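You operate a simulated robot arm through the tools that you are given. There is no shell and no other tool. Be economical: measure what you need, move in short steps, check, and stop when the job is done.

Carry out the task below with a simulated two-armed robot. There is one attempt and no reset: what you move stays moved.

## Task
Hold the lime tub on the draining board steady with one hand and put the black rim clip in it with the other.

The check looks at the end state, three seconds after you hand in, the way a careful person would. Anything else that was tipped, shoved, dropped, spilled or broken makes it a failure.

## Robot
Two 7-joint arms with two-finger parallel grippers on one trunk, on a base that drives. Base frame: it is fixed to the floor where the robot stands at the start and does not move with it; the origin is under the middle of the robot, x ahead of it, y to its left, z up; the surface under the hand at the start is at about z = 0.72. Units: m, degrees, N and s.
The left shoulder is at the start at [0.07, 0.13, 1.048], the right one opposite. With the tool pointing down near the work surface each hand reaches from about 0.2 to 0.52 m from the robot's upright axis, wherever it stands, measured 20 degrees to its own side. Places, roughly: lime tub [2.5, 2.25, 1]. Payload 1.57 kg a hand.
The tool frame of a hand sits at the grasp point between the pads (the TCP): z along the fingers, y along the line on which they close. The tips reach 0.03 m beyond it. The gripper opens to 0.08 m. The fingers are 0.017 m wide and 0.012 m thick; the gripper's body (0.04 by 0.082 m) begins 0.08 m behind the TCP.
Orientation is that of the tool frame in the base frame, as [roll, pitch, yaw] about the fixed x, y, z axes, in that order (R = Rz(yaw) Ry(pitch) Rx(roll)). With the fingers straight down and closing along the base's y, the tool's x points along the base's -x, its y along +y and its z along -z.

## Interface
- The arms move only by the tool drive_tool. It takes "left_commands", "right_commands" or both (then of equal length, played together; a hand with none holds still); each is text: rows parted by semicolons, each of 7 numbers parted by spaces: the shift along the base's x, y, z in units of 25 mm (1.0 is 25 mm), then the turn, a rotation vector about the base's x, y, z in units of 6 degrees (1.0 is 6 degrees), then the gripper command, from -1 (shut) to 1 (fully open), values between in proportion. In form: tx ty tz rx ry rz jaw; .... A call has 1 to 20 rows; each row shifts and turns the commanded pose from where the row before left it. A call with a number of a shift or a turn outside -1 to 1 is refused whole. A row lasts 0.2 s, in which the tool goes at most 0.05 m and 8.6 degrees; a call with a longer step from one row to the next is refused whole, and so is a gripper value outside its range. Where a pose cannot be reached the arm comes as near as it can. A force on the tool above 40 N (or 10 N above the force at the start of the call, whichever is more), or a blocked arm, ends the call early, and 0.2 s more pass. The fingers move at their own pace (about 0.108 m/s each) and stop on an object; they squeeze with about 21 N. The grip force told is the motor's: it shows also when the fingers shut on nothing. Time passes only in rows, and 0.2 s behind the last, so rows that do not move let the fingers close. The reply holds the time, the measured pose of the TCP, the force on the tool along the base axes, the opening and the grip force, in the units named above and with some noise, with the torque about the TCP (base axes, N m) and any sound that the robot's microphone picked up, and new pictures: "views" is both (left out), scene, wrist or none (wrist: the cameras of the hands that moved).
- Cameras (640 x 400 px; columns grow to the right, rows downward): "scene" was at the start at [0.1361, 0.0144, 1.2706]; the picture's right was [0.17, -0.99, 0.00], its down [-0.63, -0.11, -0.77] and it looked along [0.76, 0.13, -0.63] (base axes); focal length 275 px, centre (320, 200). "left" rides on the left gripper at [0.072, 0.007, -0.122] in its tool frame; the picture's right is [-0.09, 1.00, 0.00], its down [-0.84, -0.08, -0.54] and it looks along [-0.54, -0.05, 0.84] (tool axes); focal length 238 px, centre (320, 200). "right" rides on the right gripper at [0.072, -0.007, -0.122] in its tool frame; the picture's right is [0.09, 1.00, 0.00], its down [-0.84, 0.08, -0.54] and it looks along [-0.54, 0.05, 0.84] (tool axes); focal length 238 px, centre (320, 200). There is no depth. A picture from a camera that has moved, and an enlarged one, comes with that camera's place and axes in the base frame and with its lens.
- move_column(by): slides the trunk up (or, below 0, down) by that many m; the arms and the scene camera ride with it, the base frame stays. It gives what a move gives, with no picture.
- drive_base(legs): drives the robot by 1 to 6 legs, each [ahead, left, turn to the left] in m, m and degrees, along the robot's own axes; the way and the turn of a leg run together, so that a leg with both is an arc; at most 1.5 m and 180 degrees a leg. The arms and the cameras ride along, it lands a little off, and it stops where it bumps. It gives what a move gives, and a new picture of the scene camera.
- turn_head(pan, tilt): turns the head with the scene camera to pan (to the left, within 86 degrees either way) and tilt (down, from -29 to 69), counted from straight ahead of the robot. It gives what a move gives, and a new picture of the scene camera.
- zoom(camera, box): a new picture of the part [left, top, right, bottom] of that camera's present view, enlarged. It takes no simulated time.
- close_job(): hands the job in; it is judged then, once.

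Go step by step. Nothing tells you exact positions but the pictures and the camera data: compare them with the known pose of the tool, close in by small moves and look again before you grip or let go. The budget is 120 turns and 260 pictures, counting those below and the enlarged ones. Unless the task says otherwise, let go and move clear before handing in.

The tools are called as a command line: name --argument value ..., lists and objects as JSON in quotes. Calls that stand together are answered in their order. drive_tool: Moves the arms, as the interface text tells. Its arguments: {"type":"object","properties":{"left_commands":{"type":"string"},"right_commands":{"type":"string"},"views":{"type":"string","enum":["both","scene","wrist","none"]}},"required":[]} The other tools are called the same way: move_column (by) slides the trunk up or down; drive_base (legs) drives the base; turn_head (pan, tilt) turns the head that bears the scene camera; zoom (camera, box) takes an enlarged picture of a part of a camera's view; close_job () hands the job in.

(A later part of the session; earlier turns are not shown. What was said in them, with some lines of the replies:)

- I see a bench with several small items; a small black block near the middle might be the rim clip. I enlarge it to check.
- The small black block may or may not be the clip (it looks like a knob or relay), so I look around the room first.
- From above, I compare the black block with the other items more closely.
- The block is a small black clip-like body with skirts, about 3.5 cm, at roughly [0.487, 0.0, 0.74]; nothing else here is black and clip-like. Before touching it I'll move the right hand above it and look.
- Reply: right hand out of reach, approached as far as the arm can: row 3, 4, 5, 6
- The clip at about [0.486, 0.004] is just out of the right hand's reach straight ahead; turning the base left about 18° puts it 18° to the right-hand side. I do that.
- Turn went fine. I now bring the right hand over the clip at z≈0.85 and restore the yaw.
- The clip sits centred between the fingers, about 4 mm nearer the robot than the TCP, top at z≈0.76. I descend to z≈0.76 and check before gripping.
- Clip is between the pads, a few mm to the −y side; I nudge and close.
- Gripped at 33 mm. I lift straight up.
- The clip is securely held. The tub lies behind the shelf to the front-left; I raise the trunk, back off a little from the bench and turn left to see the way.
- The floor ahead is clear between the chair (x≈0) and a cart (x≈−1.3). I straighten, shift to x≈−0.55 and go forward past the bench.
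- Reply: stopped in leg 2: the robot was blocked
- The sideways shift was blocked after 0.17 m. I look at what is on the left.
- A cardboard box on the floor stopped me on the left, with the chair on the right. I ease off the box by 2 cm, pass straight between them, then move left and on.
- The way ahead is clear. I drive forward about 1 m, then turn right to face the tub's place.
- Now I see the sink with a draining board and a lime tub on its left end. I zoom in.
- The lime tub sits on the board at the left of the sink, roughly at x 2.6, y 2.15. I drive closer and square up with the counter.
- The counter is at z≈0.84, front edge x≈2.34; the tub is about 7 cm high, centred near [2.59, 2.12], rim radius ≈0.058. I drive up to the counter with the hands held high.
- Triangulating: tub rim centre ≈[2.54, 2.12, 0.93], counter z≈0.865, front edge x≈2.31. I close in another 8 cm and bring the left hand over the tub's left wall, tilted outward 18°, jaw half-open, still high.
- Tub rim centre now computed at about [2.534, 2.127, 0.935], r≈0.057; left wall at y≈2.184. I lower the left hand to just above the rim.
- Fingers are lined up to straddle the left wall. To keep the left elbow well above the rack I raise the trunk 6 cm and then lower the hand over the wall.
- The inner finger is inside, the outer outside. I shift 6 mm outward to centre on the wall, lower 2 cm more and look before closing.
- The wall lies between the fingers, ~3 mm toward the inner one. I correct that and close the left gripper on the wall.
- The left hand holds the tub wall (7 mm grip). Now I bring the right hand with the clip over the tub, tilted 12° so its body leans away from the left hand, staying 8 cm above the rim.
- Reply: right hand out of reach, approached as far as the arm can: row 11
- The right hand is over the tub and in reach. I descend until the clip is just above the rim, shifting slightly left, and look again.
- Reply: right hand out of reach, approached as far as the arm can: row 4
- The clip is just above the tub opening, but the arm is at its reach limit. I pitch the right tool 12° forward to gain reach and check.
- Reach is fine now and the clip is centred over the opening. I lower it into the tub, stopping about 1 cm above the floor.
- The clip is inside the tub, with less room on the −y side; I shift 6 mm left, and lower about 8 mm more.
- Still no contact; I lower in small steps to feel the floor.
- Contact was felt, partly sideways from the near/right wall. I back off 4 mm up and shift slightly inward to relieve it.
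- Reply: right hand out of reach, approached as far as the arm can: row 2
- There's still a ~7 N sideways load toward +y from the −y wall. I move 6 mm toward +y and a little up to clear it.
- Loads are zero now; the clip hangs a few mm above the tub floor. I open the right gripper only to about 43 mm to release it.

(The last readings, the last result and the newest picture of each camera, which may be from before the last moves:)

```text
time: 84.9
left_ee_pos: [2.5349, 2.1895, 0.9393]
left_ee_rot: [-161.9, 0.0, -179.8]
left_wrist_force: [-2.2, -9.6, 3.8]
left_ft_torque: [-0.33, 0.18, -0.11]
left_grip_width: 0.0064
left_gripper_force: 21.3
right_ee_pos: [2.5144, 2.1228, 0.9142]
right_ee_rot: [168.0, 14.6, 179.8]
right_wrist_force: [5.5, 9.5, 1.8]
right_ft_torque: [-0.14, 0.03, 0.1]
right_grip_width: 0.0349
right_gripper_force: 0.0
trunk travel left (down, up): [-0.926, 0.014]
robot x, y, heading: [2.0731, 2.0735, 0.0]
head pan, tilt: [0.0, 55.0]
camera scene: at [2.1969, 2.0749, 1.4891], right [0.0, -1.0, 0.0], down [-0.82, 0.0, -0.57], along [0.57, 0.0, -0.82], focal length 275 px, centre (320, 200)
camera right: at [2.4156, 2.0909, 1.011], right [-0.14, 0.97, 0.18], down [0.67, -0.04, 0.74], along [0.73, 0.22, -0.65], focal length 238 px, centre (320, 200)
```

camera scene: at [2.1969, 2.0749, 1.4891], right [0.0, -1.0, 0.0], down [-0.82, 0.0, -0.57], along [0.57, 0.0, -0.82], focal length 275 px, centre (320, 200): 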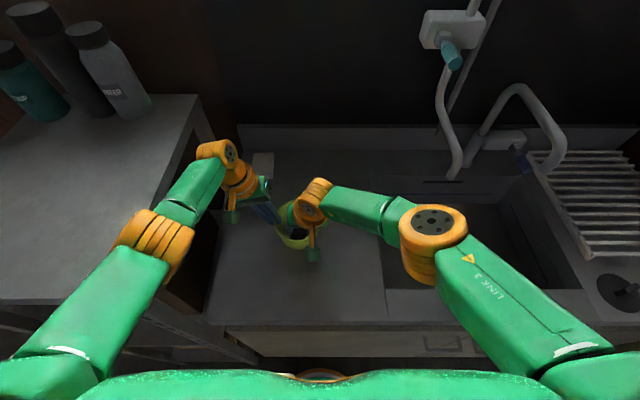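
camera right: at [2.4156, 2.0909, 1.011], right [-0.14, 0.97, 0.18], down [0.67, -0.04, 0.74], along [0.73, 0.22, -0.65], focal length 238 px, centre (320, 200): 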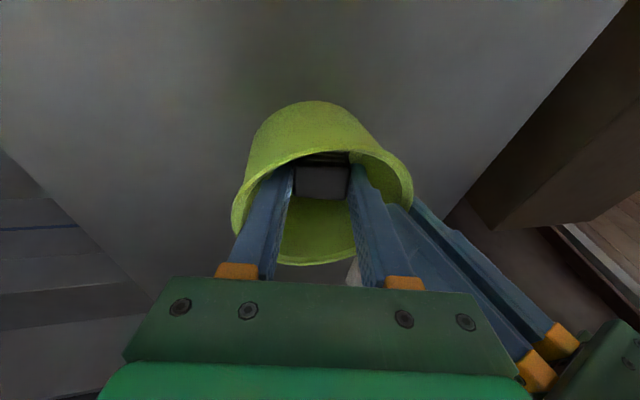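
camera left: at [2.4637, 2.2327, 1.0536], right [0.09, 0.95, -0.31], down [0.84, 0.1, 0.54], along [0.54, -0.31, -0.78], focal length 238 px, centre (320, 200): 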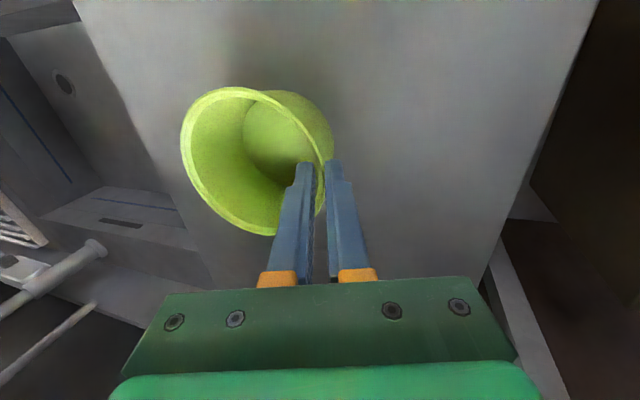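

The clip seems to have dropped free (only 35 mm opening since a finger touches the tub wall). I ease +y and raise slowly along the tool axis to check.

drive_tool --right_commands "0 0.1 0.15 0 0 0 0;-0.05 0 0.3 0 0 0 0;-0.05 -0.05 0.3 0 0 0 0;0 0 0 0 0 0 0"

zoom --camera "scene" --box '[240, 170, 360, 245]'

```text
time: 85.9
left_ee_pos: [2.5351, 2.1896, 0.9385]
left_ee_rot: [-162.0, 0.0, -179.8]
left_wrist_force: [-0.7, 1.6, 1.6]
left_ft_torque: [0.03, 0.07, -0.01]
left_grip_width: 0.006
left_gripper_force: 20.9
right_ee_pos: [2.5132, 2.1237, 0.9322]
right_ee_rot: [168.0, 14.5, 179.9]
right_wrist_force: [0.3, -0.2, -0.8]
right_ft_torque: [-0.04, 0.01, -0.06]
right_grip_width: 0.0403
right_gripper_force: 0.0
trunk travel left (down, up): [-0.926, 0.014]
robot x, y, heading: [2.0729, 2.0753, -0.0]
head pan, tilt: [0.0, 55.0]
camera scene: at [2.1973, 2.0755, 1.489], right [0.0, -1.0, 0.0], down [-0.82, 0.0, -0.57], along [0.57, 0.0, -0.82], focal length 275 px, centre (320, 200)
camera right: at [2.4139, 2.0923, 1.0287], right [-0.14, 0.97, 0.18], down [0.67, -0.04, 0.74], along [0.73, 0.22, -0.65], focal length 238 px, centre (320, 200)
```

scene: 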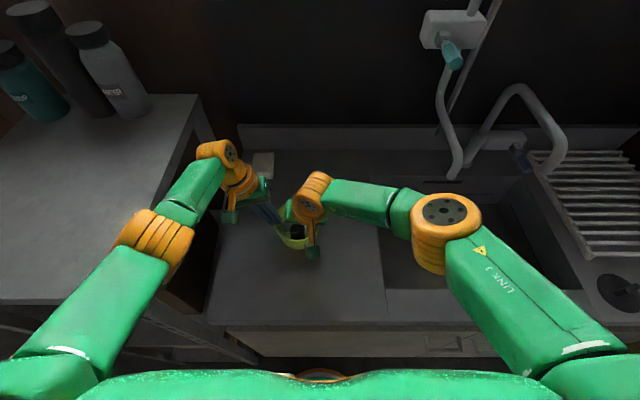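
right: 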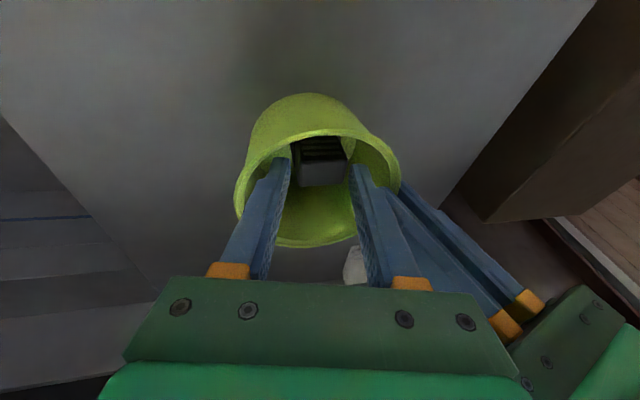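

```text
5.33 times, centred on (300, 208) of scene
camera zoom: at [2.1973, 2.0755, 1.489], right [0.0, -1.0, 0.0], down [-0.82, 0.0, -0.57], along [0.57, 0.0, -0.82], focal length 1468 px, centre (427, 160)
```

zoom: 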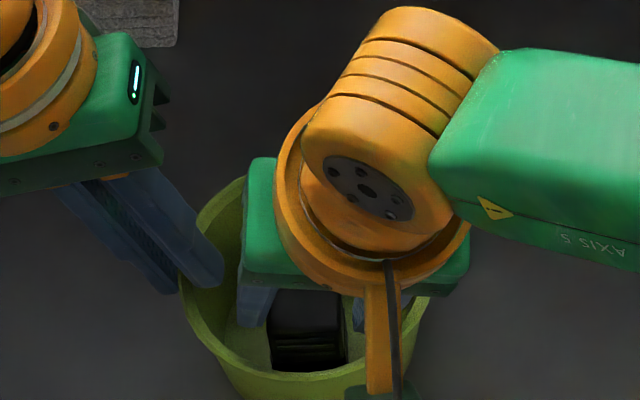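

The clip stays in the tub and the fingers are free of it. I raise the right hand straight out, then back to its side.

drive_tool --right_commands "-0.1 -0.1 0.6 0 0 0 0;-0.1 -0.1 0.8 0 0 0 0;-0.1 -0.1 1 0 0 0 0;-0.1 -0.1 1 0 0 0 0;-0.2 -0.3 0.9 0 0 0 0;-0.2 -0.5 0.8 0 0 0 0;-0.2 -0.8 0.5 0 0 0 0;-0.2 -0.9 0.3 0 0 0 0;-0.2 -0.9 0.3 0 0 0 0;-0.2 -0.9 0.3 0 0 0 0;-0.2 -0.9 0 0 0 0 0;0 -0.9 0 0 0 0 0;0 0 0 0 0 0 0"

zoom --camera "scene" --box '[240, 170, 360, 245]'

```text
time: 88.7
left_ee_pos: [2.5344, 2.1897, 0.9399]
left_ee_rot: [-161.9, -0.2, -179.7]
left_wrist_force: [0.1, -0.6, 1.5]
left_ft_torque: [-0.17, 0.12, 0.0]
left_grip_width: 0.0065
left_gripper_force: 20.5
right_ee_pos: [2.4671, 1.9608, 1.0953]
right_ee_rot: [167.9, 14.5, 179.8]
right_wrist_force: [-0.9, -0.2, 0.6]
right_ft_torque: [0.0, 0.02, -0.04]
right_grip_width: 0.0399
right_gripper_force: 0.0
trunk travel left (down, up): [-0.926, 0.014]
robot x, y, heading: [2.072, 2.0748, 0.1]
head pan, tilt: [0.0, 55.0]
camera scene: at [2.1973, 2.0751, 1.489], right [0.0, -1.0, 0.0], down [-0.82, 0.0, -0.57], along [0.57, 0.0, -0.82], focal length 275 px, centre (320, 200)
camera right: at [2.3679, 1.9298, 1.1921], right [-0.14, 0.97, 0.18], down [0.67, -0.04, 0.74], along [0.73, 0.22, -0.65], focal length 238 px, centre (320, 200)
```

scene: 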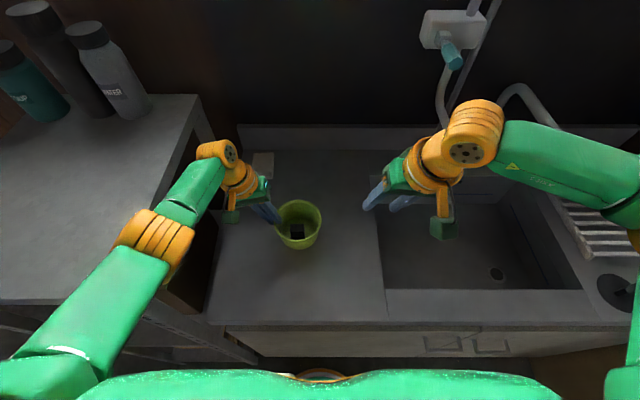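
right: 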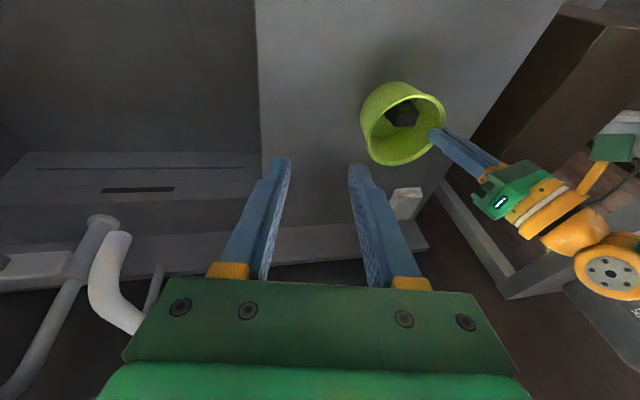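

```text
5.33 times, centred on (300, 208) of scene
camera zoom: at [2.1973, 2.0751, 1.489], right [0.0, -1.0, 0.0], down [-0.82, 0.0, -0.57], along [0.57, 0.0, -0.82], focal length 1468 px, centre (427, 160)
```

zoom: 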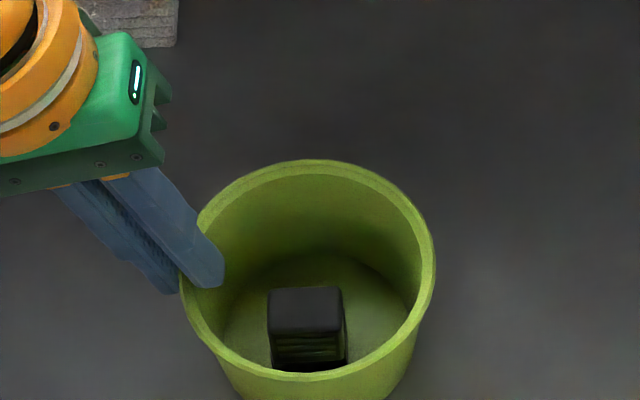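

The clip rests upright in the tub. Now I release the left hand gently with a small opening and withdraw along the tool axis.

drive_tool --left_commands "0 0 0 0 0 0 -0.4;0 0 0 0 0 0 -0.4;0 0.1 0.3 0 0 0 -0.4;0 0.13 0.4 0 0 0 -0.4;0 0.2 0.6 0 0 0 -0.4;0 0.2 0.6 0 0 0 -0.4;0 0.2 0.7 0 0 0 -0.4;0 0.2 0.8 0 0 0 -0.4;0 0 0.8 0 0 0 -0.4;0 0 0.8 0 0 0 -0.4;0 0 0 0 0 0 -0.4"

zoom --camera "scene" --box '[240, 170, 360, 245]'

```text
time: 91.1
left_ee_pos: [2.5344, 2.2162, 1.0615]
left_ee_rot: [-161.8, -0.1, -179.8]
left_wrist_force: [0.2, -0.2, -0.2]
left_ft_torque: [-0.01, 0.01, 0.0]
left_grip_width: 0.0241
left_gripper_force: 0.1
right_ee_pos: [2.4673, 1.9617, 1.0942]
right_ee_rot: [168.0, 14.5, 179.8]
right_wrist_force: [0.1, 0.3, 0.0]
right_ft_torque: [0.02, 0.04, 0.02]
right_grip_width: 0.0403
right_gripper_force: 0.0
trunk travel left (down, up): [-0.926, 0.014]
robot x, y, heading: [2.0729, 2.077, 0.1]
head pan, tilt: [0.0, 55.0]
camera scene: at [2.1978, 2.0753, 1.489], right [0.0, -1.0, 0.0], down [-0.82, 0.0, -0.57], along [0.57, 0.0, -0.82], focal length 275 px, centre (320, 200)
camera left: at [2.4624, 2.2604, 1.1759], right [0.09, 0.95, -0.31], down [0.84, 0.1, 0.54], along [0.54, -0.31, -0.78], focal length 238 px, centre (320, 200)
```

scene: 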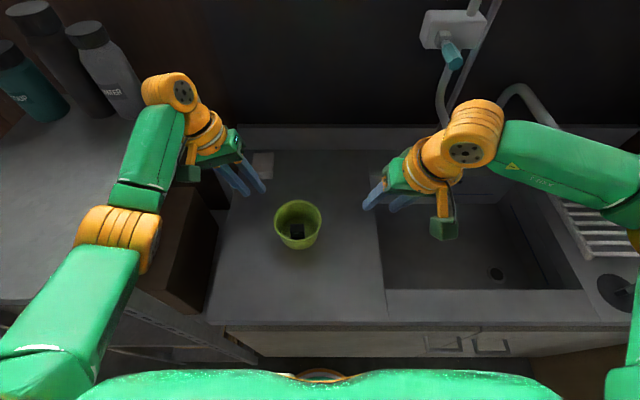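
left: 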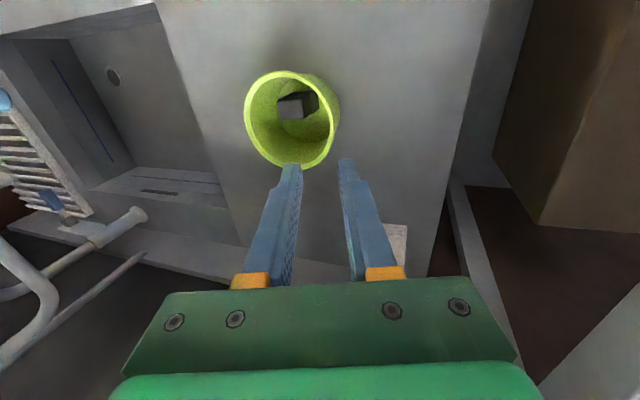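

```text
5.33 times, centred on (300, 208) of scene
camera zoom: at [2.1978, 2.0753, 1.489], right [0.0, -1.0, 0.0], down [-0.82, 0.0, -0.57], along [0.57, 0.0, -0.82], focal length 1468 px, centre (427, 160)
```

zoom: 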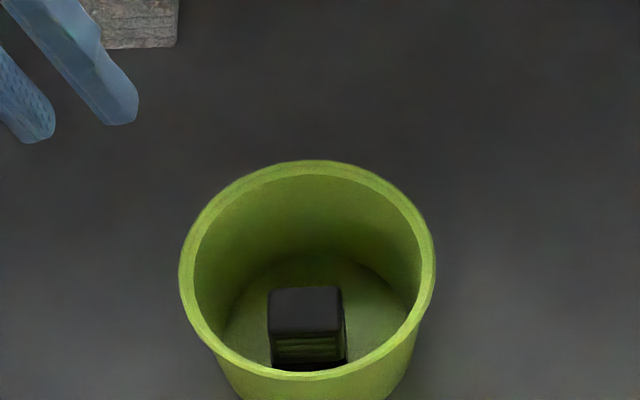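

The tub stands upright on the board with the clip inside, and both hands are clear. I hand the job in.

close_job

```text
The job is handed in.
```

The black clip is standing upright in the lime tub on the draining board. The left hand held the tub steady while the right put the clip in, and both hands were clear before I handed in.

- **Clip identity:** nothing was labelled as a rim clip. I took the small black block on the bench because it was the only black, clip-like item I saw.
- **Bump on the way:** the base bumped a cardboard box on the floor and stopped. I moved off it, but I don't have a before-and-after view to show whether it shifted.
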